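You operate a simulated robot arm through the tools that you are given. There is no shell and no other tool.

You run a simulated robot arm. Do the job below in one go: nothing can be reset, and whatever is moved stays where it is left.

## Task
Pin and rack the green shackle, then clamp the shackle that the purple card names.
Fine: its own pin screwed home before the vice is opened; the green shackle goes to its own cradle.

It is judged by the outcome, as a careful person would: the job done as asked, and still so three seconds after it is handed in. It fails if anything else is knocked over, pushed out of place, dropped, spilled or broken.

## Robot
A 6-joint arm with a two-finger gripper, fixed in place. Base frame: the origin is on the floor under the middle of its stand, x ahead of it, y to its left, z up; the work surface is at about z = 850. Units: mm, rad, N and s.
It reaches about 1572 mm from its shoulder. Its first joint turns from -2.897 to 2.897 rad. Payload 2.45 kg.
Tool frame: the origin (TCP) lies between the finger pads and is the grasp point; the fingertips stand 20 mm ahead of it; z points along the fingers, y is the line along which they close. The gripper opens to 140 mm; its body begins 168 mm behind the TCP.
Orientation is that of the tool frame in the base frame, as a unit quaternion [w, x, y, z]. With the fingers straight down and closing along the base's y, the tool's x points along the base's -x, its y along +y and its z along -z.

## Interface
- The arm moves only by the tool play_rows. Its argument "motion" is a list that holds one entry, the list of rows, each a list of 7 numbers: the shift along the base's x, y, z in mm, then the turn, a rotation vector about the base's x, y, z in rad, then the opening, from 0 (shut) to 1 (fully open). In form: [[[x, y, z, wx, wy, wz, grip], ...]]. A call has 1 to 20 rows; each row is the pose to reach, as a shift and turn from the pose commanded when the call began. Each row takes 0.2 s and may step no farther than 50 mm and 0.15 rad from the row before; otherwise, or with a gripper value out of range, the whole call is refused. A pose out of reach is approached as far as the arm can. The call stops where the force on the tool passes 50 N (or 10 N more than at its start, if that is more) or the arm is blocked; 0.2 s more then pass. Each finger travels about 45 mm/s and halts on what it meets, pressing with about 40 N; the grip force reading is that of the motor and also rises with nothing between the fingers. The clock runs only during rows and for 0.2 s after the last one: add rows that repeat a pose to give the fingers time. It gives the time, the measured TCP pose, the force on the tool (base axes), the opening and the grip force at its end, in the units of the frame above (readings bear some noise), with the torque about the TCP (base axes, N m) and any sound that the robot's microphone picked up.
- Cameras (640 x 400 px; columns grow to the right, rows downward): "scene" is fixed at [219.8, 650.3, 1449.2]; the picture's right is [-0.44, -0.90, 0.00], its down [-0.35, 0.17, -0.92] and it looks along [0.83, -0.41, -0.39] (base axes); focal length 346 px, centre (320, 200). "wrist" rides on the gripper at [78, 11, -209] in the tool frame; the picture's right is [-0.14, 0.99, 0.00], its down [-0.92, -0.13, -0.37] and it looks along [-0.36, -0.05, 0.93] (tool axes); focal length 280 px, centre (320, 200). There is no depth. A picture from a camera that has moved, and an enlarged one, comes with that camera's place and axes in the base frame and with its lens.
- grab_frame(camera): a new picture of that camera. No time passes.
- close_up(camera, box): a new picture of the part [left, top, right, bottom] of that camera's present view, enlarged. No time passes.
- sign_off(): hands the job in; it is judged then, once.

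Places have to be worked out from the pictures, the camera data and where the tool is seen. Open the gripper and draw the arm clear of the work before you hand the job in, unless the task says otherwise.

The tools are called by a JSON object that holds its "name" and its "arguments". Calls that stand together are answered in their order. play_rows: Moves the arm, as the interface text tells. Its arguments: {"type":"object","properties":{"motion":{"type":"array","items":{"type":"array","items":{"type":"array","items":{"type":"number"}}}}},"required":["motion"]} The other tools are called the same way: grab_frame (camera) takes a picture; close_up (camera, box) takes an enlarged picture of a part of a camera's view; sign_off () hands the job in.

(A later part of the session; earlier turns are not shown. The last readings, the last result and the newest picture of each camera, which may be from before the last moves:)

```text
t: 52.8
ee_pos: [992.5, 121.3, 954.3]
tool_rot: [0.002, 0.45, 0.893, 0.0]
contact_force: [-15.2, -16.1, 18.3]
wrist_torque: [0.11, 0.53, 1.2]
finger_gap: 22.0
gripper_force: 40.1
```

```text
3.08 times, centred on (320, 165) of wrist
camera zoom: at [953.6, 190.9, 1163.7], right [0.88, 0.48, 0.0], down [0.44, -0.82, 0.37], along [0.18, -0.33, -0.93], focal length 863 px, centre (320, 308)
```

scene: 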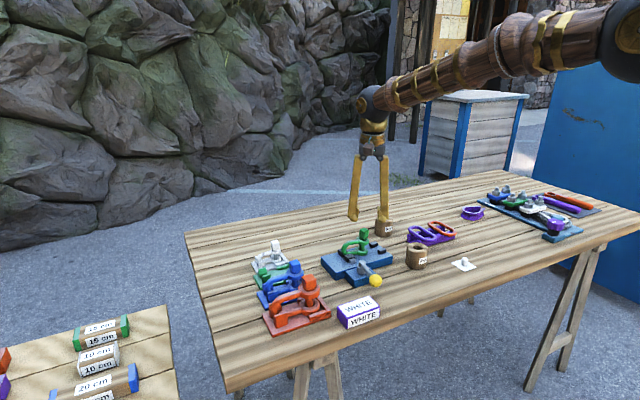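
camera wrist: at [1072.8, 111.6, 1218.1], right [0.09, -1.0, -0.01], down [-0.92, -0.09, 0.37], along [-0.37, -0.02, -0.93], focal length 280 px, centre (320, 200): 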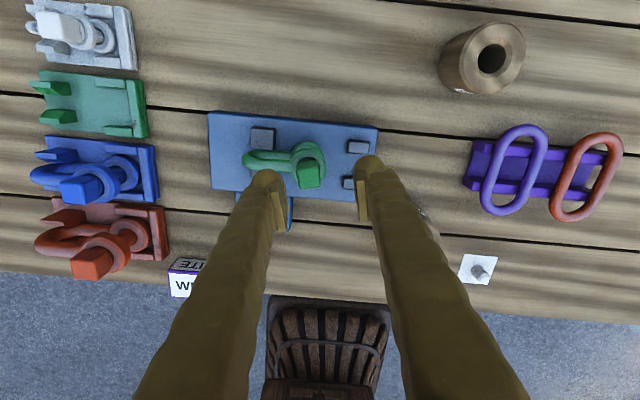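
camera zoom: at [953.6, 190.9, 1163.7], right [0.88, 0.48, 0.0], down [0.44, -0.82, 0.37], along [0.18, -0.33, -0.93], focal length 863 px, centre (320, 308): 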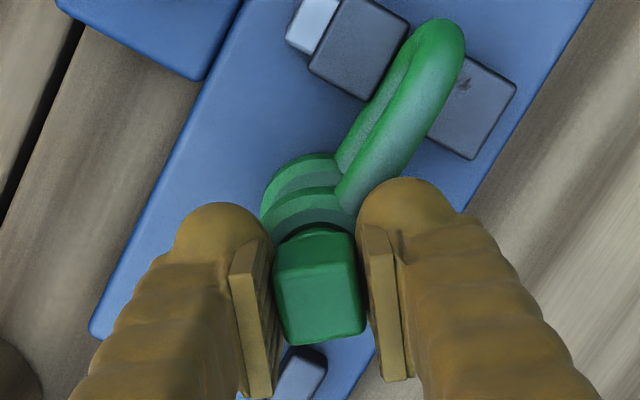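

Torque climbs to 1.2 Nm with no rotation, so the pin is hard home. I'll open, rise clear and move over the vice lever with the wrist squared up.

{"name": "play_rows", "arguments": {"motion": [[[0, 0, 0, 0, 0, 0, 0.2], [0, 0, 0, 0, 0, 0, 0.35], [0, 0, 0, 0, 0, 0, 0.4], [0, 0, 10, 0, 0, 0, 0.4], [0, 0, 30, 0, 0, 0, 0.4], [0, 0, 60, 0, 0, 0, 0.4], [-20, 10, 80, 0, 0, 0.13, 0.4], [-40, 20, 90, 0, 0, 0.26, 0.4], [-70, 35, 90, 0, 0, 0.39, 0.4], [-100, 50, 90, 0, 0, 0.52, 0.4], [-120, 60, 90, 0, 0, 0.65, 0.4], [-120, 60, 90, 0, 0, 0.78, 0.4], [-120, 60, 90, 0, 0, 0.93, 0.4], [-120, 60, 90, 0, 0, 0.93, 0.4]]]}}

{"name": "grab_frame", "arguments": {"camera": "wrist"}}

{"name": "close_up", "arguments": {"camera": "scene", "box": [310, 210, 400, 300]}}

```text
t: 55.8
ee_pos: [871.9, 180.9, 1043.6]
tool_rot: [0.001, 0.002, 1.0, 0.0]
contact_force: [1.2, 0.4, 0.1]
wrist_torque: [0.0, -0.01, -0.02]
finger_gap: 56.4
gripper_force: 0.1
```

```text
taken
camera wrist: at [793.1, 191.4, 1252.8], right [0.14, 0.99, 0.0], down [0.92, -0.13, 0.37], along [0.37, -0.05, -0.93], focal length 280 px, centre (320, 200)
```

wrist: 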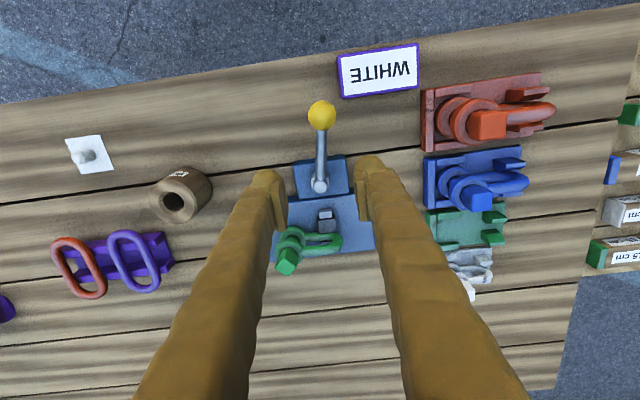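

```text
4.44 times, centred on (355, 255) of scene
camera zoom: at [219.8, 650.3, 1449.2], right [-0.44, -0.9, 0.0], down [-0.35, 0.17, -0.92], along [0.83, -0.41, -0.39], focal length 1539 px, centre (164, -44)
```

zoom: 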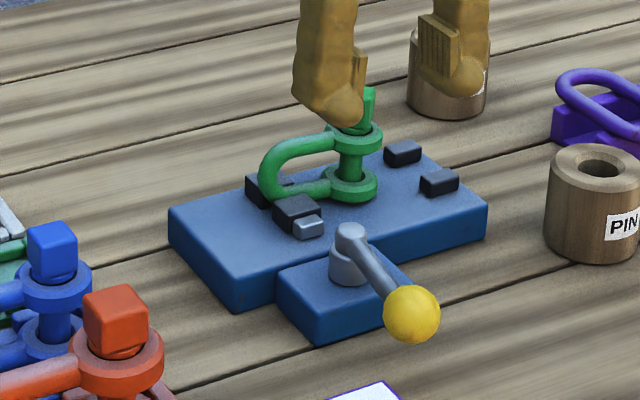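

The lever pivots near (904, 176) and its yellow ball is at about (821, 190, 910). I'll grip the ball from above, keeping the fingertips above the card's top, and feel which way it swings.

{"name": "play_rows", "arguments": {"motion": [[[-25, 5, 0, 0, 0, -0.08, 0.4], [-51, 9, -20, 0, 0, -0.17, 0.4], [-51, 9, -60, 0, 0, -0.17, 0.4], [-51, 9, -80, 0, 0, -0.17, 0.4], [-51, 9, -80, 0, 0, -0.17, 0.4]]]}}

{"name": "grab_frame", "arguments": {"camera": "wrist"}}

{"name": "close_up", "arguments": {"camera": "scene", "box": [310, 220, 420, 330]}}

```text
t: 57.0
ee_pos: [820.9, 191.6, 961.3]
tool_rot: [0.0, 0.088, 0.996, 0.0]
contact_force: [-0.5, -0.1, -0.2]
wrist_torque: [0.01, 0.0, -0.01]
finger_gap: 56.1
gripper_force: 0.1
```

```text
taken
camera wrist: at [745.2, 215.7, 1170.5], right [0.31, 0.95, 0.0], down [0.88, -0.29, 0.37], along [0.35, -0.11, -0.93], focal length 280 px, centre (320, 200)
```

wrist: 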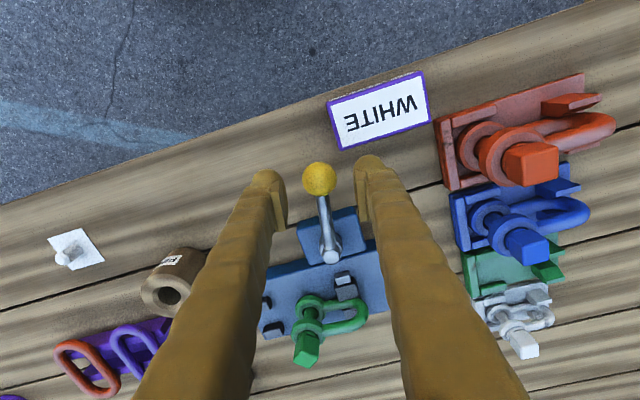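

```text
3.64 times, centred on (365, 275) of scene
camera zoom: at [219.8, 650.3, 1449.2], right [-0.44, -0.9, 0.0], down [-0.35, 0.17, -0.92], along [0.83, -0.41, -0.39], focal length 1259 px, centre (156, -73)
```

zoom: 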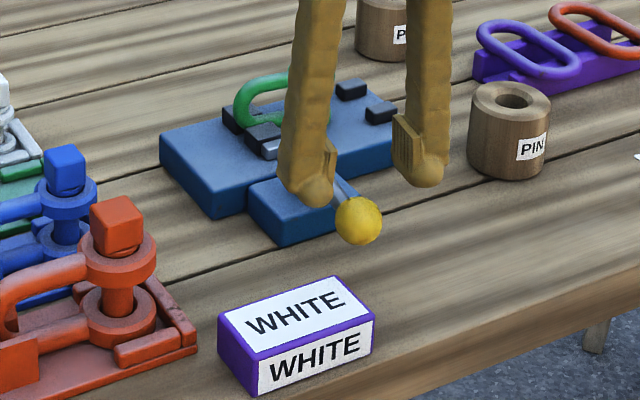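

The ball is centred between the fingers and they clear the card. Descending and closing on it.

{"name": "play_rows", "arguments": {"motion": [[[0, -0.5, -20, 0, 0, 0, 0.4], [0, -0.5, -35, 0, 0, 0, 0.4], [0, -0.5, -44, 0, 0, 0, 0.4], [0, -0.5, -44, 0, 0, 0, 0.3], [0, -0.5, -44, 0, 0, 0, 0.2], [0, -0.5, -44, 0, 0, 0, 0.15], [0, -0.5, -44, 0, 0, 0, 0.15]]]}}

{"name": "grab_frame", "arguments": {"camera": "wrist"}}

```text
t: 58.6
ee_pos: [820.4, 188.9, 919.5]
tool_rot: [0.001, 0.088, 0.996, 0.0]
contact_force: [1.2, 3.7, -4.3]
wrist_torque: [-0.01, -0.06, 0.12]
finger_gap: 32.7
gripper_force: 44.9
```

```text
taken
camera wrist: at [744.0, 213.1, 1128.7], right [0.31, 0.95, 0.0], down [0.88, -0.29, 0.37], along [0.35, -0.11, -0.93], focal length 280 px, centre (320, 200)
```

wrist: 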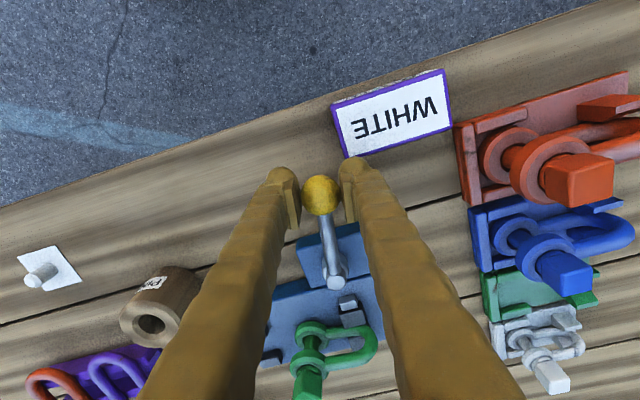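

Ball gripped. Test: swing a small angle anticlockwise (towards -y) about the pivot and read the force.

{"name": "play_rows", "arguments": {"motion": [[[-0.6, -4.2, 0, 0, 0, 0.05, 0.15], [-1.0, -8.4, 0, 0, 0, 0.1, 0.15], [-1.0, -8.4, 0, 0, 0, 0.1, 0.15]]]}}

{"name": "close_up", "arguments": {"camera": "wrist", "box": [250, 150, 410, 350]}}

```text
t: 59.4
ee_pos: [818.6, 179.8, 918.6]
tool_rot: [0.001, 0.038, 0.999, 0.0]
contact_force: [-11.9, -2.0, 20.8]
wrist_torque: [0.01, 0.13, -0.06]
finger_gap: 32.7
gripper_force: 44.6
```

```text
2.00 times, centred on (330, 250) of wrist
camera zoom: at [741.1, 196.5, 1128.6], right [0.21, 0.98, 0.0], down [0.91, -0.2, 0.37], along [0.36, -0.08, -0.93], focal length 561 px, centre (300, 100)
```

zoom: 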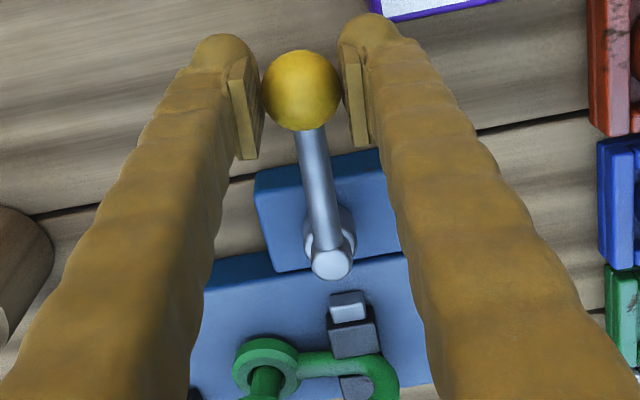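

It swings freely towards -y (little tangential force), with a slight lift and outward pull. I'll follow that and continue in small steps.

{"name": "play_rows", "arguments": {"motion": [[[-0.4, -4.2, 0.6, 0, 0, 0.05, 0.15], [-0.5, -8.4, 0.8, 0, 0, 0.1, 0.15], [-0.4, -12.6, 0.8, 0, 0, 0.15, 0.15], [-0.4, -12.6, 0.8, 0, 0, 0.15, 0.15]]]}}

{"name": "close_up", "arguments": {"camera": "wrist", "box": [250, 150, 410, 350]}}

{"name": "close_up", "arguments": {"camera": "scene", "box": [310, 210, 420, 320]}}

```text
t: 60.4
ee_pos: [819.2, 167.3, 919.6]
tool_rot: [0.0, -0.038, 0.999, 0.0]
contact_force: [16.1, -3.6, -7.8]
wrist_torque: [0.01, -0.36, -0.1]
finger_gap: 32.6
gripper_force: 45.4
```

```text
2.00 times, centred on (330, 250) of wrist
camera zoom: at [739.8, 171.6, 1128.5], right [0.06, 1.0, 0.0], down [0.93, -0.06, 0.37], along [0.37, -0.02, -0.93], focal length 561 px, centre (300, 100)
```

zoom: 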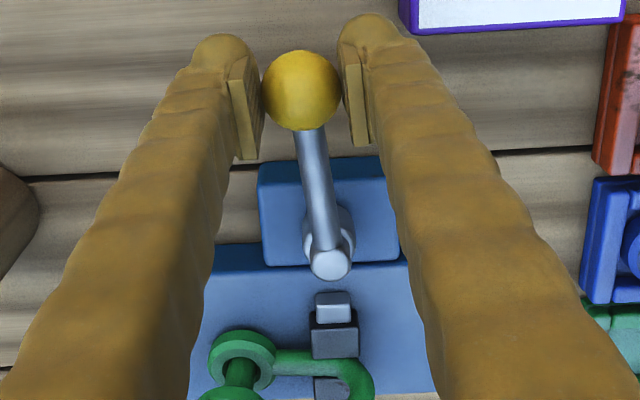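

```text
3.64 times, centred on (365, 265) of scene
camera zoom: at [219.8, 650.3, 1449.2], right [-0.44, -0.9, 0.0], down [-0.35, 0.17, -0.92], along [0.83, -0.41, -0.39], focal length 1259 px, centre (156, -36)
```

zoom: 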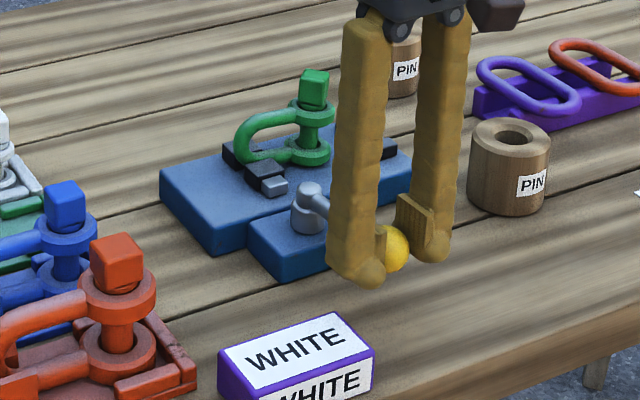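

The lever moves freely this way, about 15° so far. I'll carry on along the arc, following the radius.

{"name": "play_rows", "arguments": {"motion": [[[2.0, -10.2, -0.2, 0, 0, 0.12, 0.15], [4.9, -20.2, -0.2, 0, 0, 0.24, 0.15], [8.9, -29.7, -0.2, 0, 0, 0.36, 0.15], [14.0, -38.7, -0.2, 0, 0, 0.48, 0.15], [20.2, -47.0, -0.2, 0, 0, 0.6, 0.15], [20.2, -47.0, -0.2, 0, 0, 0.6, 0.15]]]}}

{"name": "close_up", "arguments": {"camera": "wrist", "box": [250, 150, 410, 350]}}

{"name": "close_up", "arguments": {"camera": "scene", "box": [310, 210, 420, 320]}}

```text
t: 61.8
ee_pos: [839.1, 120.8, 920.0]
tool_rot: [0.0, -0.331, 0.944, 0.001]
contact_force: [-26.1, -20.8, -4.4]
wrist_torque: [-0.23, 0.29, 0.01]
finger_gap: 32.6
gripper_force: 44.8
```

```text
2.00 times, centred on (330, 250) of wrist
camera zoom: at [770.7, 79.8, 1128.5], right [-0.51, 0.86, 0.0], down [0.8, 0.48, 0.37], along [0.32, 0.19, -0.93], focal length 561 px, centre (300, 100)
```

zoom: 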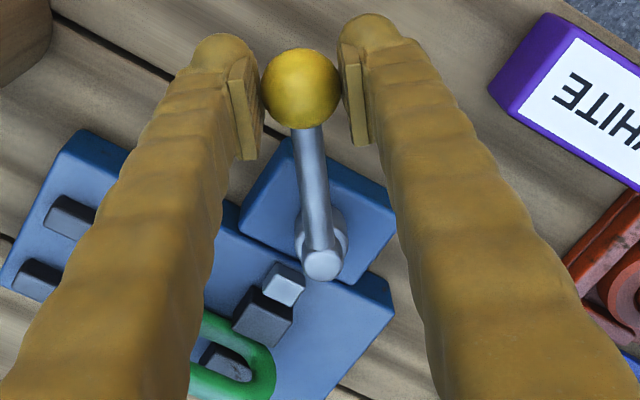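

```text
3.64 times, centred on (365, 265) of scene
camera zoom: at [219.8, 650.3, 1449.2], right [-0.44, -0.9, 0.0], down [-0.35, 0.17, -0.92], along [0.83, -0.41, -0.39], focal length 1259 px, centre (156, -36)
```

zoom: 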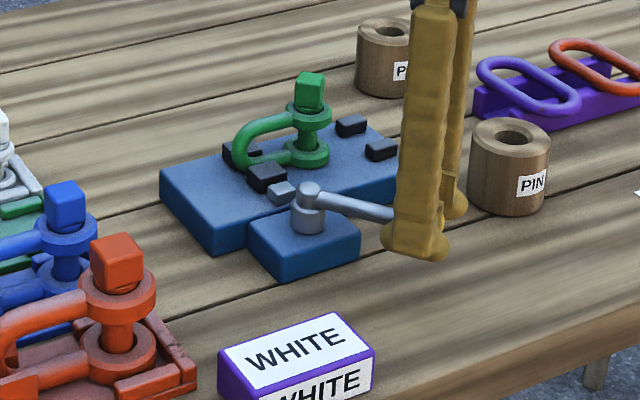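

The jaw is retracting, so this is the opening direction. I'll correct the radius outward by about 1 mm and continue the swing.

{"name": "play_rows", "arguments": {"motion": [[[-0.8, -0.7, 0, 0, 0, 0, 0.15], [6.4, -8.3, 0, 0, 0, 0.12, 0.15], [14.5, -15.0, 0, 0, 0, 0.24, 0.15], [23.2, -20.6, 0, 0, 0, 0.36, 0.15], [32.7, -25.2, 0, 0, 0, 0.48, 0.15], [32.7, -25.2, 0, 0, 0, 0.48, 0.15]]]}}

{"name": "close_up", "arguments": {"camera": "wrist", "box": [250, 150, 410, 350]}}

{"name": "close_up", "arguments": {"camera": "scene", "box": [310, 210, 420, 320]}}

```text
t: 63.2
ee_pos: [871.2, 94.9, 921.1]
tool_rot: [0.0, -0.546, 0.838, 0.001]
contact_force: [-11.9, -29.4, -7.2]
wrist_torque: [-0.44, 0.17, 0.01]
finger_gap: 32.4
gripper_force: 44.6
```

```text
2.00 times, centred on (330, 250) of wrist
camera zoom: at [829.9, 27.5, 1130.8], right [-0.85, 0.53, 0.0], down [0.49, 0.79, 0.37], along [0.19, 0.32, -0.93], focal length 561 px, centre (300, 100)
```

zoom: 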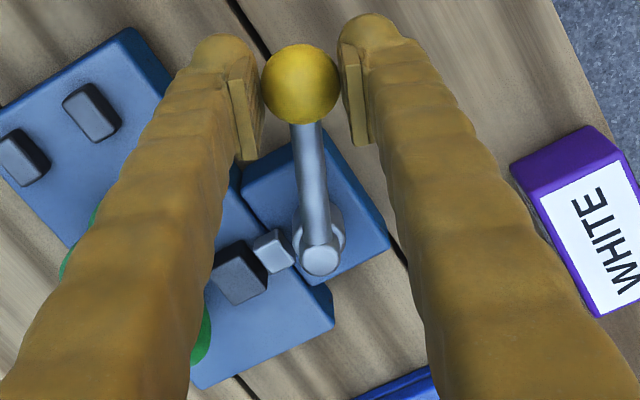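

```text
3.64 times, centred on (365, 265) of scene
camera zoom: at [219.8, 650.3, 1449.2], right [-0.44, -0.9, 0.0], down [-0.35, 0.17, -0.92], along [0.83, -0.41, -0.39], focal length 1259 px, centre (156, -36)
```

zoom: 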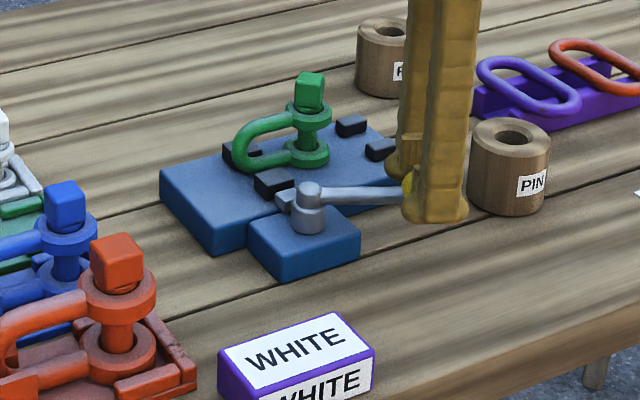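

The jaw is clearly backing off. I'll add another 1 mm of radius and swing the last part to about 95°.

{"name": "play_rows", "arguments": {"motion": [[[-0.4, -1.1, 0, 0, 0, 0, 0.15], [9.6, -4.5, 0, 0, 0, 0.12, 0.15], [20.0, -6.8, 0, 0, 0, 0.24, 0.15], [28.8, -7.7, 0, 0, 0, 0.34, 0.15], [28.8, -7.7, 0, 0, 0, 0.34, 0.15]]]}}

{"name": "close_up", "arguments": {"camera": "scene", "box": [310, 210, 420, 320]}}

{"name": "close_up", "arguments": {"camera": "wrist", "box": [200, 150, 410, 350]}}

```text
t: 64.4
ee_pos: [900.1, 88.7, 921.0]
tool_rot: [0.001, -0.68, 0.733, 0.0]
contact_force: [-1.8, -28.8, 20.5]
wrist_torque: [-0.36, 0.02, -0.02]
finger_gap: 32.6
gripper_force: 45.0
```

```text
3.64 times, centred on (365, 265) of scene
camera zoom: at [219.8, 650.3, 1449.2], right [-0.44, -0.9, 0.0], down [-0.35, 0.17, -0.92], along [0.83, -0.41, -0.39], focal length 1259 px, centre (156, -36)
```

zoom: 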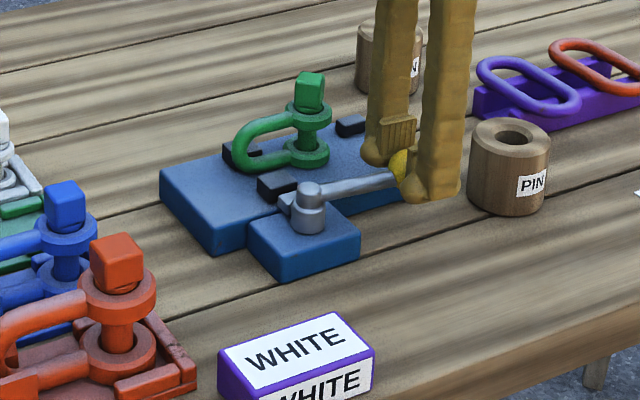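

```text
2.00 times, centred on (305, 250) of wrist
camera zoom: at [883.3, 10.6, 1130.4], right [-0.98, 0.21, 0.0], down [0.2, 0.91, 0.37], along [0.08, 0.36, -0.93], focal length 561 px, centre (350, 100)
```

zoom: 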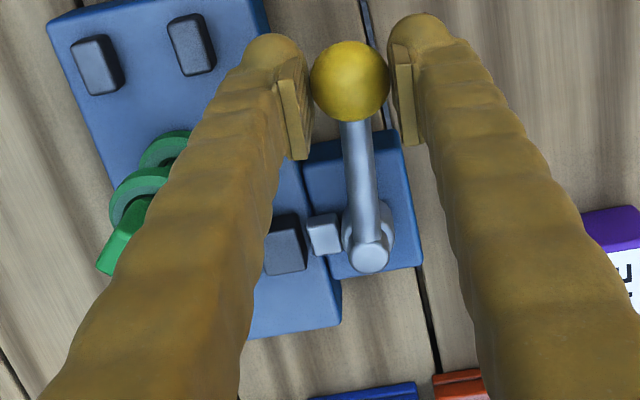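

The vice is open: the lever is about 95° round and the jaw is clear of the shackle. I'll release the ball with a small opening and rise straight up.

{"name": "play_rows", "arguments": {"motion": [[[0, -0.8, 0.6, 0, 0, 0, 0.2], [0, -0.8, 0.6, 0, 0, 0, 0.32], [0, -0.8, 0.6, 0, 0, 0, 0.32], [0, -0.8, 20, 0, 0, 0, 0.32], [0, -0.8, 50, 0, 0, 0, 0.32], [0, -0.8, 90, 0, 0, 0, 0.32], [0, -0.8, 120, 0, 0, 0, 0.32], [0, -0.8, 120, 0, 0, 0, 0.32]]]}}

{"name": "grab_frame", "arguments": {"camera": "wrist"}}

{"name": "close_up", "arguments": {"camera": "scene", "box": [310, 210, 420, 320]}}

```text
t: 66.2
ee_pos: [899.3, 85.8, 1037.7]
tool_rot: [0.0, -0.68, 0.734, 0.0]
contact_force: [0.2, 0.3, 0.3]
wrist_torque: [-0.02, -0.02, 0.0]
finger_gap: 44.8
gripper_force: 0.0
```

```text
taken
camera wrist: at [883.0, 8.1, 1247.6], right [-0.98, 0.21, 0.0], down [0.2, 0.91, 0.37], along [0.08, 0.36, -0.93], focal length 280 px, centre (320, 200)
```

wrist: 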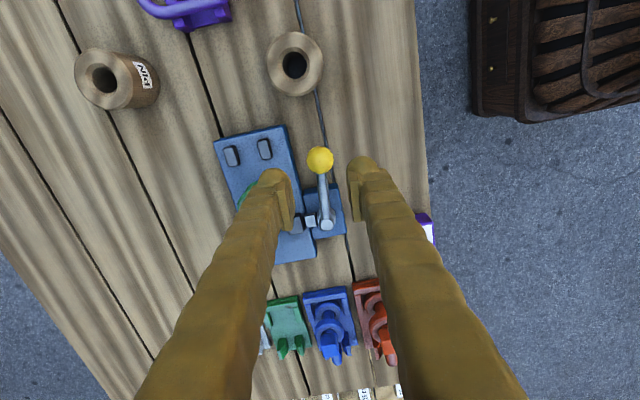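

```text
3.64 times, centred on (365, 265) of scene
camera zoom: at [219.8, 650.3, 1449.2], right [-0.44, -0.9, 0.0], down [-0.35, 0.17, -0.92], along [0.83, -0.41, -0.39], focal length 1259 px, centre (156, -36)
```

zoom: 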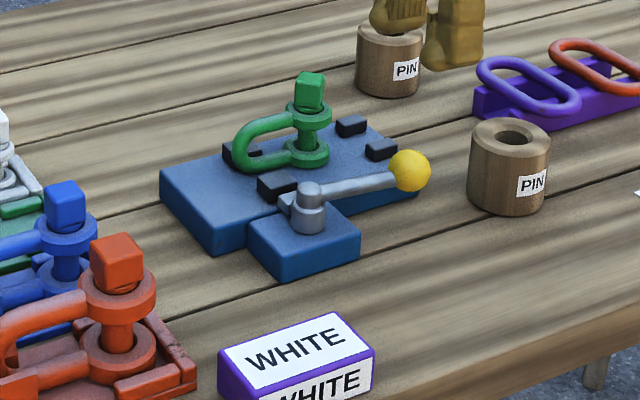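

The vice is open and the shackle stands free. I'll move above the bow with the fingers set to close across it (along x) and look down to plan the lift.

{"name": "play_rows", "arguments": {"motion": [[[30, 24, 0, 0, 0, 0.03, 0.32], [60, 48, 0, 0, 0, 0.06, 0.32], [92, 71, 0, 0, 0, 0.076, 0.32], [92, 71, 0, 0, 0, 0.076, 0.32]]]}}

{"name": "grab_frame", "arguments": {"camera": "wrist"}}

{"name": "close_up", "arguments": {"camera": "wrist", "box": [250, 70, 390, 210]}}

```text
t: 67.2
ee_pos: [991.4, 158.3, 1041.0]
tool_rot: [0.0, -0.706, 0.708, 0.001]
contact_force: [0.1, -0.7, -0.1]
wrist_torque: [0.02, 0.02, -0.06]
finger_gap: 45.1
gripper_force: 0.1
```

```text
taken
camera wrist: at [981.7, 80.5, 1249.2], right [-0.99, 0.14, 0.0], down [0.13, 0.92, 0.37], along [0.05, 0.37, -0.93], focal length 280 px, centre (320, 200)
```

wrist: 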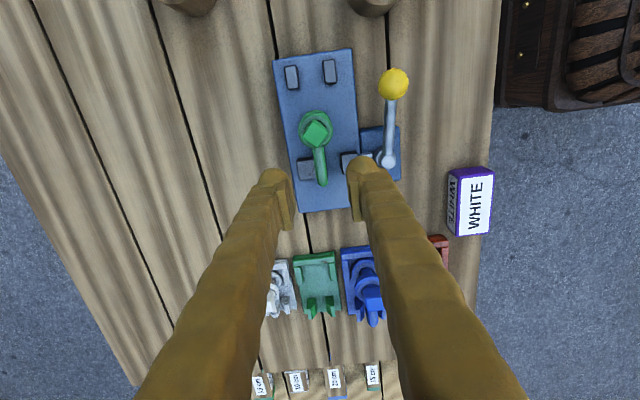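

```text
2.86 times, centred on (320, 140) of wrist
camera zoom: at [981.7, 80.5, 1249.2], right [-0.99, 0.14, 0.0], down [0.13, 0.92, 0.37], along [0.05, 0.37, -0.93], focal length 801 px, centre (320, 371)
```

zoom: 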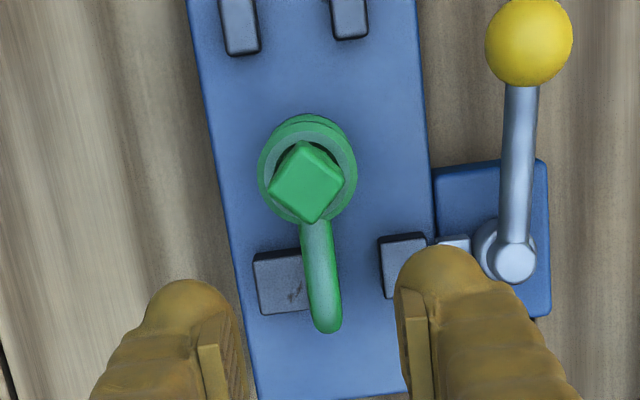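

The bow's upper bar runs along y at x ≈ 992, with its centre near (992, 160) and z ≈ 919; the jaws' tops are near z = 895. I'll descend to grip the upper bar with the fingertips just above the jaws.

{"name": "play_rows", "arguments": {"motion": [[[0.4, 1, -40, 0, 0, 0, 0.32], [0.4, 2, -80, 0, 0, 0, 0.32], [0.4, 2, -105, 0, 0, 0, 0.32], [0.4, 2, -116, 0, 0, 0, 0.32], [0.4, 2, -122, 0, 0, 0, 0.32], [0.4, 2, -122, 0, 0, 0, 0.32]]]}}

{"name": "grab_frame", "arguments": {"camera": "wrist"}}

{"name": "close_up", "arguments": {"camera": "scene", "box": [310, 200, 420, 300]}}

```text
t: 68.6
ee_pos: [992.8, 158.9, 916.7]
tool_rot: [0.0, 0.707, -0.707, -0.001]
contact_force: [0.3, -0.9, -0.9]
wrist_torque: [0.02, -0.01, -0.01]
finger_gap: 44.8
gripper_force: 0.1
```

```text
taken
camera wrist: at [982.2, 80.4, 1126.3], right [-0.99, 0.14, 0.0], down [0.13, 0.92, 0.37], along [0.05, 0.37, -0.93], focal length 280 px, centre (320, 200)
```

wrist: 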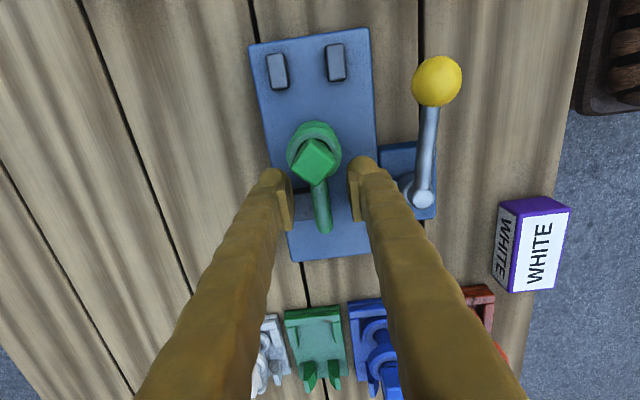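

```text
4.00 times, centred on (365, 250) of scene
camera zoom: at [219.8, 650.3, 1449.2], right [-0.44, -0.9, 0.0], down [-0.35, 0.17, -0.92], along [0.83, -0.41, -0.39], focal length 1385 px, centre (140, 0)
```

zoom: 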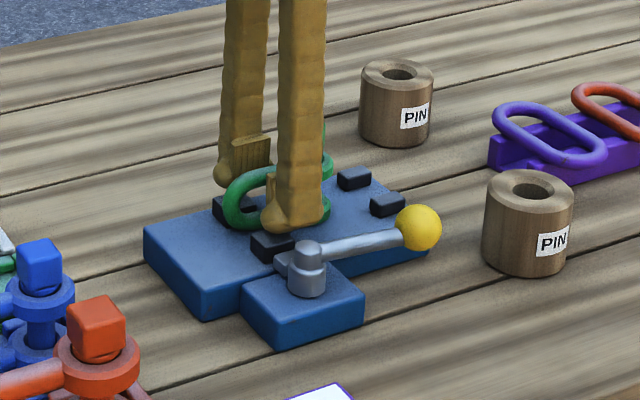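

Fingers straddle the bar above the jaws. Closing on the bow.

{"name": "play_rows", "arguments": {"motion": [[[0, 0, 0, 0, 0, 0, 0.2], [0, 0, 0, 0, 0, 0, 0.1], [0, 0, 0, 0, 0, 0, 0], [0, 0, 0, 0, 0, 0, 0], [0, 0, 0, 0, 0, 0, 0]]]}}

{"name": "grab_frame", "arguments": {"camera": "wrist"}}

{"name": "close_up", "arguments": {"camera": "scene", "box": [310, 200, 420, 300]}}

```text
t: 69.8
ee_pos: [992.8, 158.8, 915.5]
tool_rot: [0.0, -0.707, 0.707, 0.001]
contact_force: [-0.6, -0.3, 0.2]
wrist_torque: [0.07, -0.01, 0.03]
finger_gap: 7.5
gripper_force: 35.5
```

```text
taken
camera wrist: at [982.2, 80.4, 1126.3], right [-0.99, 0.14, 0.0], down [0.13, 0.92, 0.37], along [0.05, 0.37, -0.93], focal length 280 px, centre (320, 200)
```

wrist: 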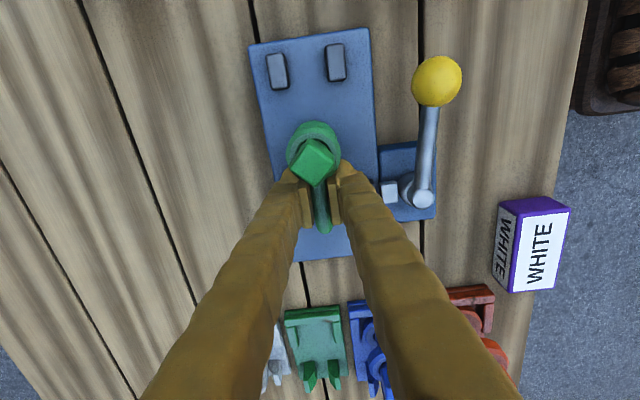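

```text
4.00 times, centred on (365, 250) of scene
camera zoom: at [219.8, 650.3, 1449.2], right [-0.44, -0.9, 0.0], down [-0.35, 0.17, -0.92], along [0.83, -0.41, -0.39], focal length 1385 px, centre (140, 0)
```

zoom: 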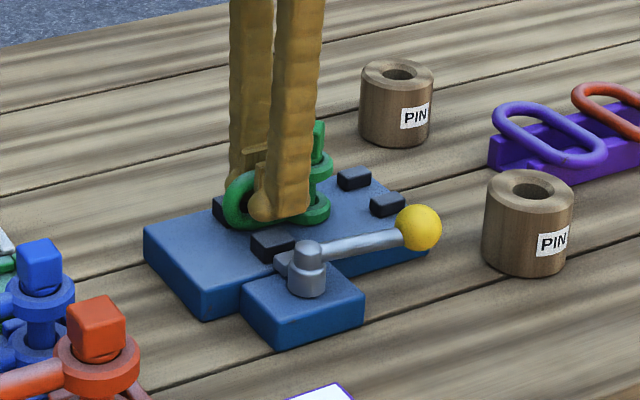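

{"name": "play_rows", "arguments": {"motion": [[[0, 0, 0, 0, 0, 0, 0], [0, 0, 0, 0, 0, 0, 0]]]}}

{"name": "close_up", "arguments": {"camera": "wrist", "box": [270, 110, 370, 250]}}

{"name": "close_up", "arguments": {"camera": "scene", "box": [335, 220, 385, 270]}}

```text
t: 70.4
ee_pos: [993.3, 159.4, 917.5]
tool_rot: [0.0, -0.707, 0.707, 0.001]
contact_force: [-1.6, 0.1, -0.1]
wrist_torque: [0.02, 0.0, 0.01]
finger_gap: 7.4
gripper_force: 35.6
```

```text
2.86 times, centred on (320, 180) of wrist
camera zoom: at [982.2, 80.4, 1126.3], right [-0.99, 0.14, 0.0], down [0.13, 0.92, 0.37], along [0.05, 0.37, -0.93], focal length 801 px, centre (320, 257)
```

zoom: 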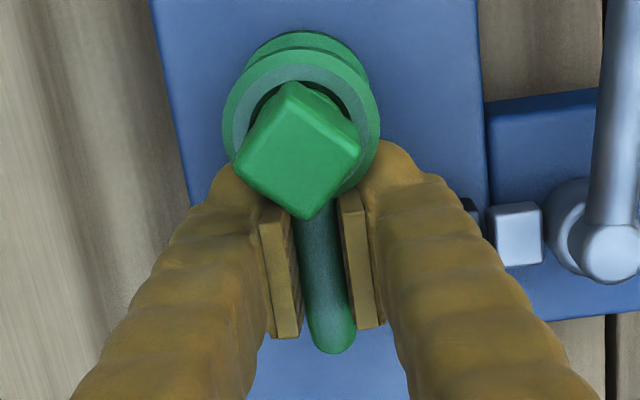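

```text
8.00 times, centred on (360, 245) of scene
camera zoom: at [219.8, 650.3, 1449.2], right [-0.44, -0.9, 0.0], down [-0.35, 0.17, -0.92], along [0.83, -0.41, -0.39], focal length 2771 px, centre (0, -160)
```

zoom: 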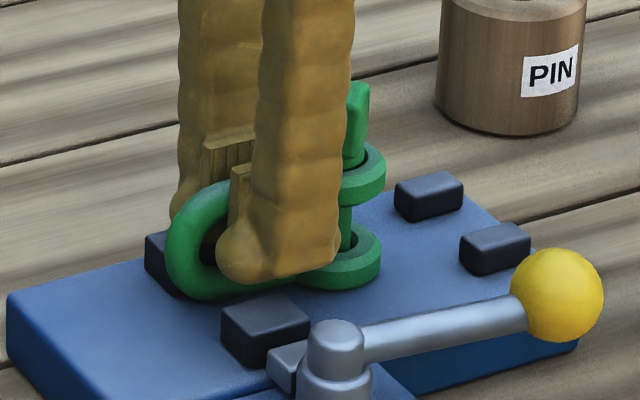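

The pads are against the bar on both sides. I'll lift a few millimetres and check that it holds level.

{"name": "play_rows", "arguments": {"motion": [[[0, 0, 3, 0, 0, 0, 0], [0, 0, 7, 0, 0, 0, 0], [0, 0, 12, 0, 0, 0, 0], [0, 0, 12, 0, 0, 0, 0]]]}}

{"name": "close_up", "arguments": {"camera": "wrist", "box": [270, 110, 370, 250]}}

{"name": "close_up", "arguments": {"camera": "scene", "box": [325, 210, 385, 270]}}

```text
t: 71.4
ee_pos: [992.6, 162.1, 929.3]
tool_rot: [0.0, -0.707, 0.707, 0.001]
contact_force: [0.0, -0.4, -2.7]
wrist_torque: [0.01, 0.01, 0.02]
finger_gap: 7.5
gripper_force: 35.3
```

```text
2.86 times, centred on (320, 180) of wrist
camera zoom: at [981.5, 81.9, 1138.3], right [-0.99, 0.14, 0.0], down [0.13, 0.92, 0.37], along [0.05, 0.37, -0.93], focal length 801 px, centre (320, 257)
```

zoom: 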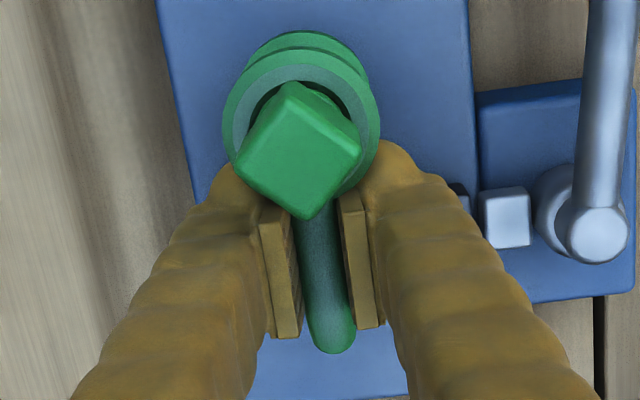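

```text
6.67 times, centred on (355, 240) of scene
camera zoom: at [219.8, 650.3, 1449.2], right [-0.44, -0.9, 0.0], down [-0.35, 0.17, -0.92], along [0.83, -0.41, -0.39], focal length 2309 px, centre (87, -67)
```

zoom: 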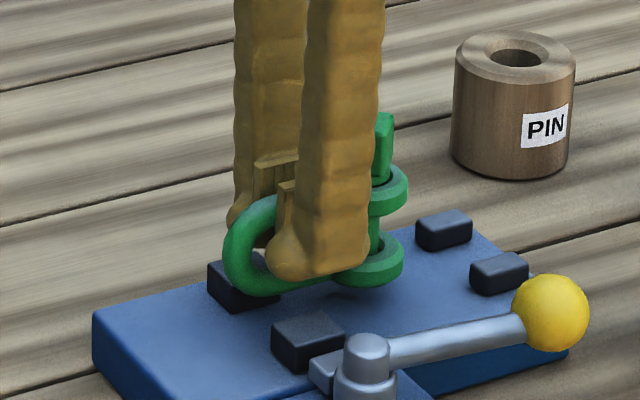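

It is held firmly and level (about 2.7 N). Lifting it well clear and checking the underside for the pin tip.

{"name": "play_rows", "arguments": {"motion": [[[0, 0, 30, 0, 0, 0, 0], [0, 0, 65, 0, 0, 0, 0], [0, 0, 95, 0, 0, 0, 0], [0, 0, 95, 0, 0, 0, 0]]]}}

{"name": "close_up", "arguments": {"camera": "scene", "box": [325, 160, 385, 220]}}

{"name": "close_up", "arguments": {"camera": "scene", "box": [310, 150, 430, 290]}}

```text
t: 72.4
ee_pos: [990.3, 161.2, 1026.8]
tool_rot: [0.0, -0.707, 0.708, 0.001]
contact_force: [-0.2, 0.1, -4.0]
wrist_torque: [0.07, 0.01, -0.01]
finger_gap: 7.6
gripper_force: 35.9
```

```text
6.67 times, centred on (355, 190) of scene
camera zoom: at [219.8, 650.3, 1449.2], right [-0.44, -0.9, 0.0], down [-0.35, 0.17, -0.92], along [0.83, -0.41, -0.39], focal length 2309 px, centre (87, 267)
```

zoom: 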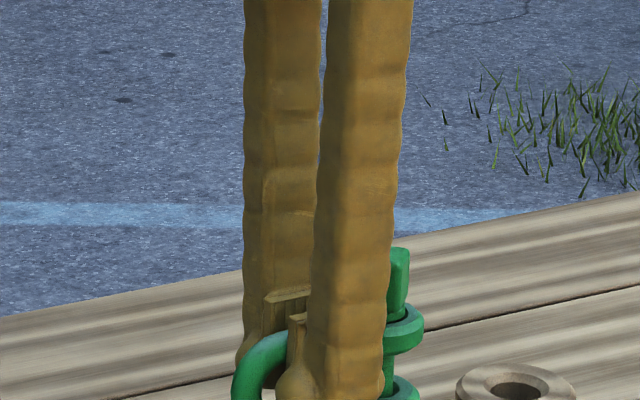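

```text
2.86 times, centred on (370, 220) of scene
camera zoom: at [219.8, 650.3, 1449.2], right [-0.44, -0.9, 0.0], down [-0.35, 0.17, -0.92], along [0.83, -0.41, -0.39], focal length 990 px, centre (177, 143)
```

zoom: 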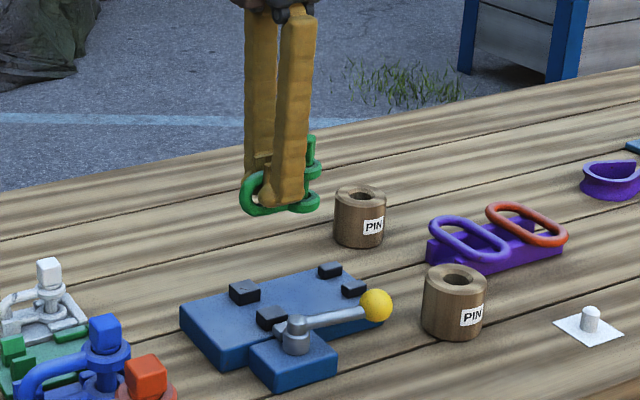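

Nothing protrudes below the lower eye. Carrying the shackle over to the green cradle at this height.

{"name": "play_rows", "arguments": {"motion": [[[6, 39, 0, 0, 0, 0, 0], [12, 78, 0, 0, 0, 0, 0], [18, 117, 0, 0, 0, 0, 0], [24, 156, 0, 0, 0, 0, 0], [30, 195, 0, 0, 0, 0, 0], [36.5, 227, 0, 0, 0, 0, 0], [36.5, 227, 0, 0, 0, 0, 0]]]}}

{"name": "grab_frame", "arguments": {"camera": "wrist"}}

{"name": "close_up", "arguments": {"camera": "wrist", "box": [250, 80, 390, 220]}}

{"name": "close_up", "arguments": {"camera": "scene", "box": [230, 190, 350, 310]}}

```text
t: 74.0
ee_pos: [1029.5, 390.4, 1024.8]
tool_rot: [0.0, 0.707, -0.707, -0.001]
contact_force: [-0.3, -0.4, -2.9]
wrist_torque: [0.04, -0.01, -0.01]
finger_gap: 7.6
gripper_force: 35.4
```

```text
taken
camera wrist: at [1018.4, 311.2, 1234.7], right [-0.99, 0.14, 0.0], down [0.13, 0.92, 0.37], along [0.05, 0.37, -0.93], focal length 280 px, centre (320, 200)
```

wrist: 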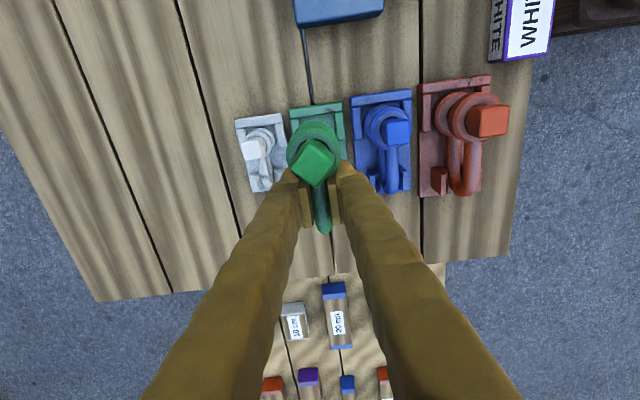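

```text
2.86 times, centred on (320, 150) of wrist
camera zoom: at [1018.4, 311.2, 1234.7], right [-0.99, 0.14, 0.0], down [0.13, 0.92, 0.37], along [0.05, 0.37, -0.93], focal length 801 px, centre (320, 343)
```

zoom: 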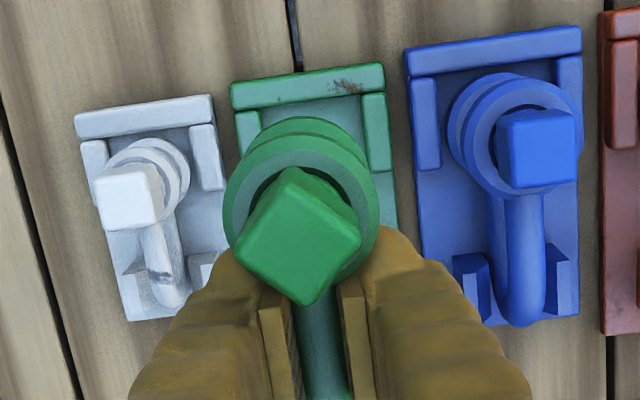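

```text
3.33 times, centred on (290, 250) of scene
camera zoom: at [219.8, 650.3, 1449.2], right [-0.44, -0.9, 0.0], down [-0.35, 0.17, -0.92], along [0.83, -0.41, -0.39], focal length 1154 px, centre (420, 33)
```

zoom: 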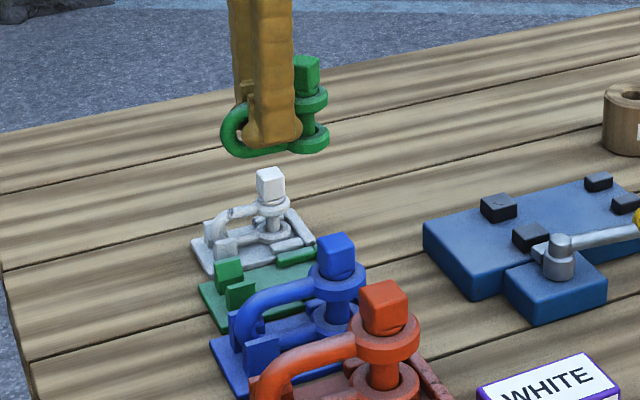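

{"name": "close_up", "arguments": {"camera": "scene", "box": [282, 252, 332, 302]}}

{"name": "close_up", "arguments": {"camera": "scene", "box": [245, 235, 295, 295]}}

```text
8.00 times, centred on (307, 277) of scene
camera zoom: at [219.8, 650.3, 1449.2], right [-0.44, -0.9, 0.0], down [-0.35, 0.17, -0.92], along [0.83, -0.41, -0.39], focal length 2771 px, centre (424, -416)
```

zoom: 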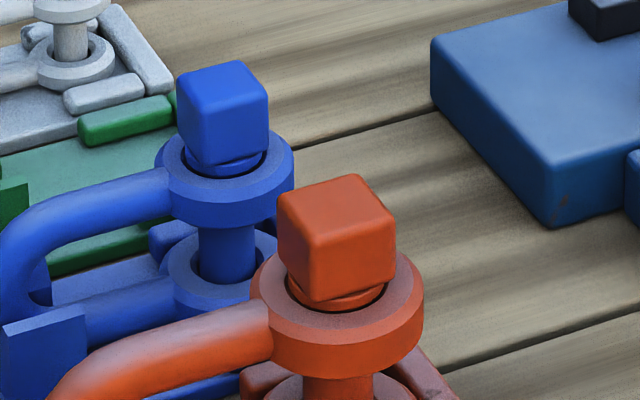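

```text
6.67 times, centred on (270, 265) of scene
camera zoom: at [219.8, 650.3, 1449.2], right [-0.44, -0.9, 0.0], down [-0.35, 0.17, -0.92], along [0.83, -0.41, -0.39], focal length 2309 px, centre (653, -233)
```

zoom: 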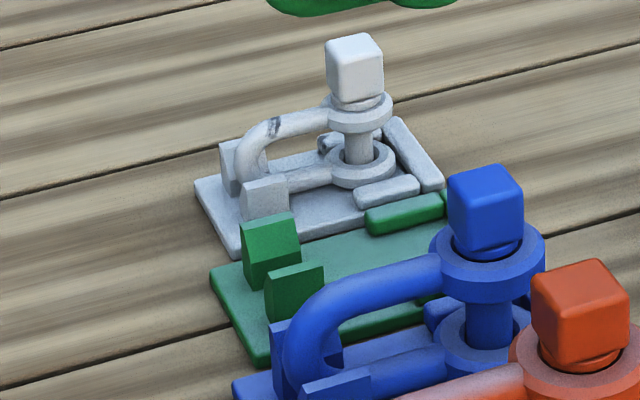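

The cradle nest centre is about (1027.4, 363). But the cradle's bow posts reach z ≈ 886, and my pads would overlap them by a few mm at this grip depth. I'll set the shackle on clear table nearby, regrip about 9 mm higher, then rack it.

{"name": "play_rows", "arguments": {"motion": [[[20, -35, 0, 0, 0, 0, 0], [40, -70, 0, 0, 0, 0, 0], [60, -105, 0, 0, 0, 0, 0], [80, -140, 0, 0, 0, 0, 0], [80, -140, -30, 0, 0, 0, 0], [80, -140, -60, 0, 0, 0, 0], [80, -140, -90, 0, 0, 0, 0], [80, -140, -110, 0, 0, 0, 0], [80, -140, -120, 0, 0, 0, 0], [80, -140, -120, 0, 0, 0, 0]]]}}

{"name": "grab_frame", "arguments": {"camera": "wrist"}}

{"name": "close_up", "arguments": {"camera": "scene", "box": [230, 190, 350, 280]}}

```text
t: 76.2
ee_pos: [1109.8, 249.6, 904.0]
tool_rot: [-0.001, 0.707, -0.707, -0.001]
contact_force: [-0.1, -0.7, -2.4]
wrist_torque: [0.04, 0.0, -0.01]
finger_gap: 7.3
gripper_force: 35.0
```

```text
taken
camera wrist: at [1099.4, 170.1, 1113.3], right [-0.99, 0.14, 0.0], down [0.13, 0.92, 0.37], along [0.05, 0.37, -0.93], focal length 280 px, centre (320, 200)
```

wrist: 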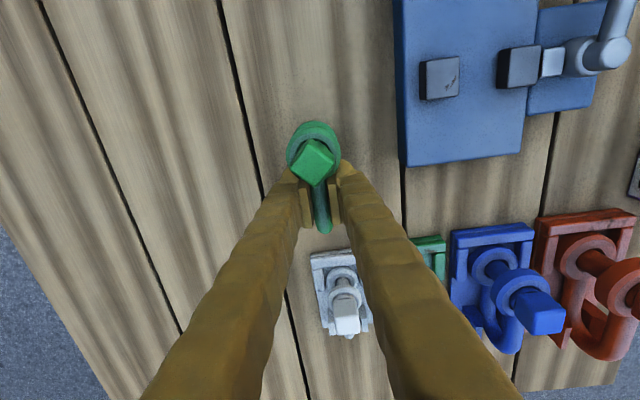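

```text
4.44 times, centred on (290, 235) of scene
camera zoom: at [219.8, 650.3, 1449.2], right [-0.44, -0.9, 0.0], down [-0.35, 0.17, -0.92], along [0.83, -0.41, -0.39], focal length 1539 px, centre (453, 44)
```

zoom: 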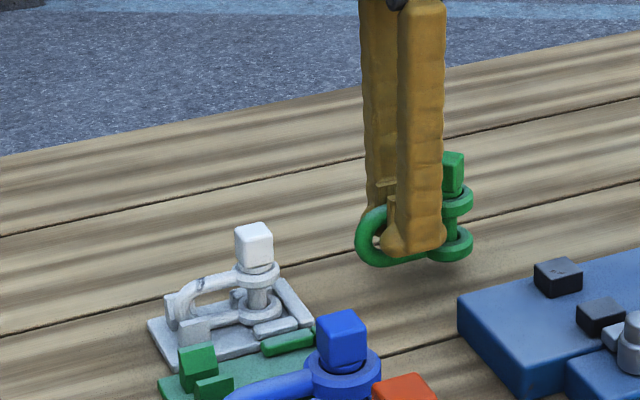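

Clear table below. Lowering gently to feel contact.

{"name": "play_rows", "arguments": {"motion": [[[0, 0, -4, 0, 0, 0, 0], [0, 0, -7, 0, 0, 0, 0], [0, 0, -9, 0, 0, 0, 0], [0, 0, -10, 0, 0, 0, 0], [0, 0, -10, 0, 0, 0, 0]]]}}

{"name": "close_up", "arguments": {"camera": "scene", "box": [280, 210, 350, 270]}}

```text
t: 77.4
ee_pos: [1109.3, 247.7, 895.7]
tool_rot: [0.0, -0.707, 0.707, 0.001]
contact_force: [-0.1, 0.4, -3.5]
wrist_torque: [0.07, 0.0, 0.03]
finger_gap: 7.3
gripper_force: 35.7
```

```text
6.67 times, centred on (315, 240) of scene
camera zoom: at [219.8, 650.3, 1449.2], right [-0.44, -0.9, 0.0], down [-0.35, 0.17, -0.92], along [0.83, -0.41, -0.39], focal length 2309 px, centre (353, -67)
```

zoom: 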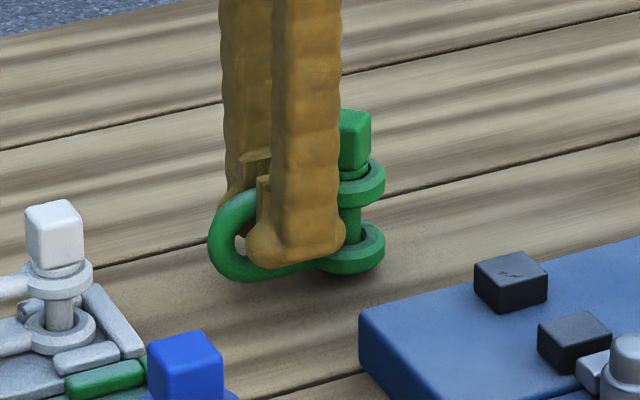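

{"name": "play_rows", "arguments": {"motion": [[[0, 0, -1.5, 0, 0, 0, 0], [0, 0, -3, 0, 0, 0, 0], [0, 0, -4.5, 0, 0, 0, 0], [0, 0, -4.5, 0, 0, 0, 0]]]}}

{"name": "close_up", "arguments": {"camera": "scene", "box": [280, 210, 350, 270]}}

```text
t: 78.4
ee_pos: [1109.9, 247.1, 891.5]
tool_rot: [0.0, 0.708, -0.707, -0.001]
contact_force: [0.3, 0.2, -2.7]
wrist_torque: [0.02, 0.03, 0.01]
finger_gap: 7.3
gripper_force: 35.2
```

```text
6.67 times, centred on (315, 240) of scene
camera zoom: at [219.8, 650.3, 1449.2], right [-0.44, -0.9, 0.0], down [-0.35, 0.17, -0.92], along [0.83, -0.41, -0.39], focal length 2309 px, centre (353, -67)
```

zoom: 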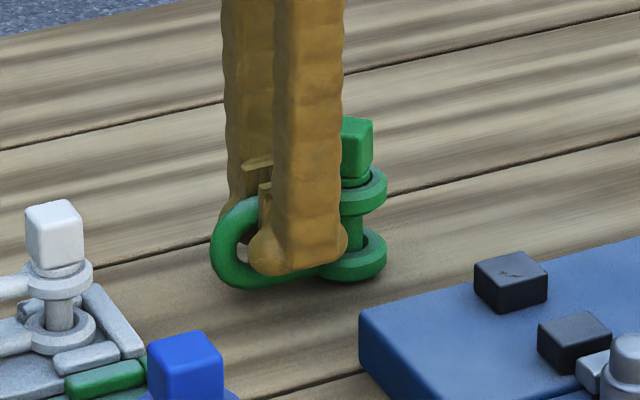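

Not touching yet (still carrying its weight). Continuing in 1 mm steps.

{"name": "play_rows", "arguments": {"motion": [[[0, 0, -1, 0, 0, 0, 0], [0, 0, -2, 0, 0, 0, 0], [0, 0, -3, 0, 0, 0, 0], [0, 0, -3, 0, 0, 0, 0]]]}}

```text
t: 79.4
ee_pos: [1109.7, 245.1, 888.6]
tool_rot: [0.001, -0.707, 0.708, 0.001]
contact_force: [-0.3, 0.0, -3.4]
wrist_torque: [0.11, -0.03, 0.01]
finger_gap: 7.6
gripper_force: 35.4
```

{"name": "play_rows", "arguments": {"motion": [[[0, 0, -1, 0, 0, 0, 0], [0, 0, -2, 0, 0, 0, 0], [0, 0, -3, 0, 0, 0, 0], [0, 0, -3, 0, 0, 0, 0]]]}}

{"name": "close_up", "arguments": {"camera": "scene", "box": [280, 210, 350, 270]}}

{"name": "grab_frame", "arguments": {"camera": "wrist"}}

```text
t: 80.4
ee_pos: [1108.6, 245.9, 887.7]
tool_rot: [0.001, -0.707, 0.707, 0.001]
contact_force: [-5.2, -5.6, 30.6]
wrist_torque: [-0.35, -0.01, -0.01]
finger_gap: 7.3
gripper_force: 35.3
```

```text
6.67 times, centred on (315, 240) of scene
camera zoom: at [219.8, 650.3, 1449.2], right [-0.44, -0.9, 0.0], down [-0.35, 0.17, -0.92], along [0.83, -0.41, -0.39], focal length 2309 px, centre (353, -67)
```

zoom: 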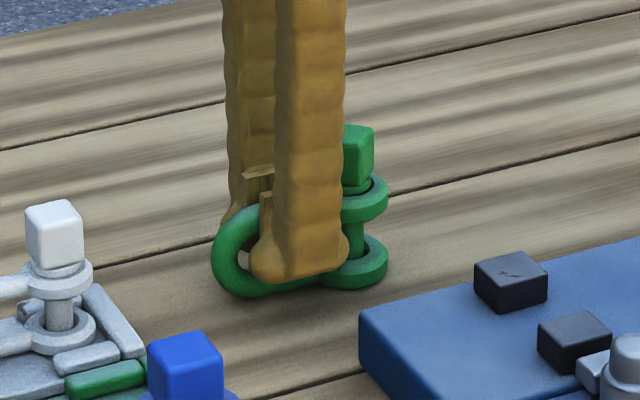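

```text
taken
camera wrist: at [1098.2, 167.7, 1096.2], right [-0.99, 0.14, 0.0], down [0.13, 0.92, 0.37], along [0.05, 0.37, -0.93], focal length 280 px, centre (320, 200)
```

wrist: 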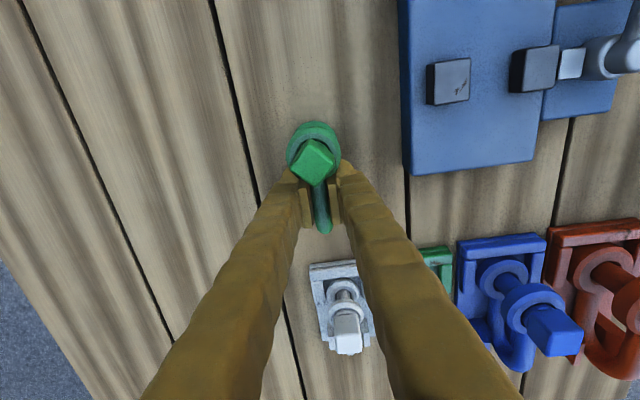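

Contact on the table at TCP z ≈ 888. I'll ease the load, open, rise 9 mm and regrip the bar higher on the pads.

{"name": "play_rows", "arguments": {"motion": [[[0, 0, 1.2, 0, 0, 0, 0], [0, 0, 1.2, 0, 0, 0, 0.12], [0, 0, 1.2, 0, 0, 0, 0.2], [0, 0, 1.2, 0, 0, 0, 0.2], [0, 0, 6, 0, 0, 0, 0.2], [0, 0, 10.5, 0, 0, 0, 0.2], [0, 0, 10.5, 0, 0, 0, 0.2]]]}}

{"name": "close_up", "arguments": {"camera": "wrist", "box": [270, 110, 370, 250]}}

{"name": "close_up", "arguments": {"camera": "scene", "box": [280, 210, 350, 270]}}

```text
t: 82.0
ee_pos: [1110.3, 247.4, 895.1]
tool_rot: [0.0, -0.707, 0.707, 0.001]
contact_force: [0.4, 0.1, -0.2]
wrist_torque: [0.01, 0.01, -0.01]
finger_gap: 28.1
gripper_force: 0.1
```

```text
2.86 times, centred on (320, 180) of wrist
camera zoom: at [1098.5, 168.1, 1104.3], right [-0.99, 0.14, 0.0], down [0.13, 0.92, 0.37], along [0.05, 0.37, -0.93], focal length 801 px, centre (320, 257)
```

zoom: 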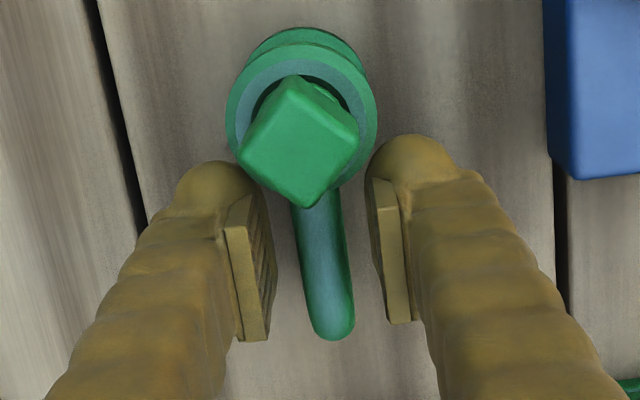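

```text
6.67 times, centred on (315, 240) of scene
camera zoom: at [219.8, 650.3, 1449.2], right [-0.44, -0.9, 0.0], down [-0.35, 0.17, -0.92], along [0.83, -0.41, -0.39], focal length 2309 px, centre (353, -67)
```

zoom: 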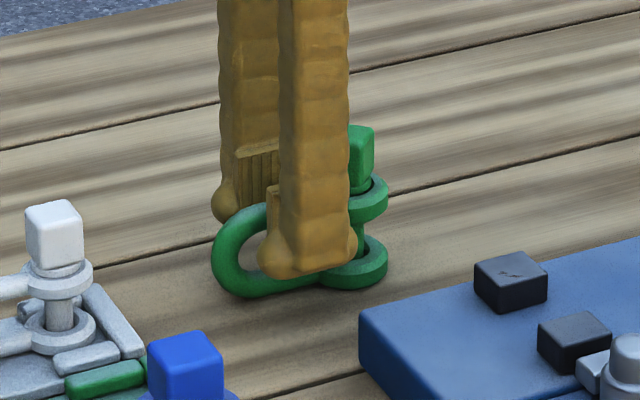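

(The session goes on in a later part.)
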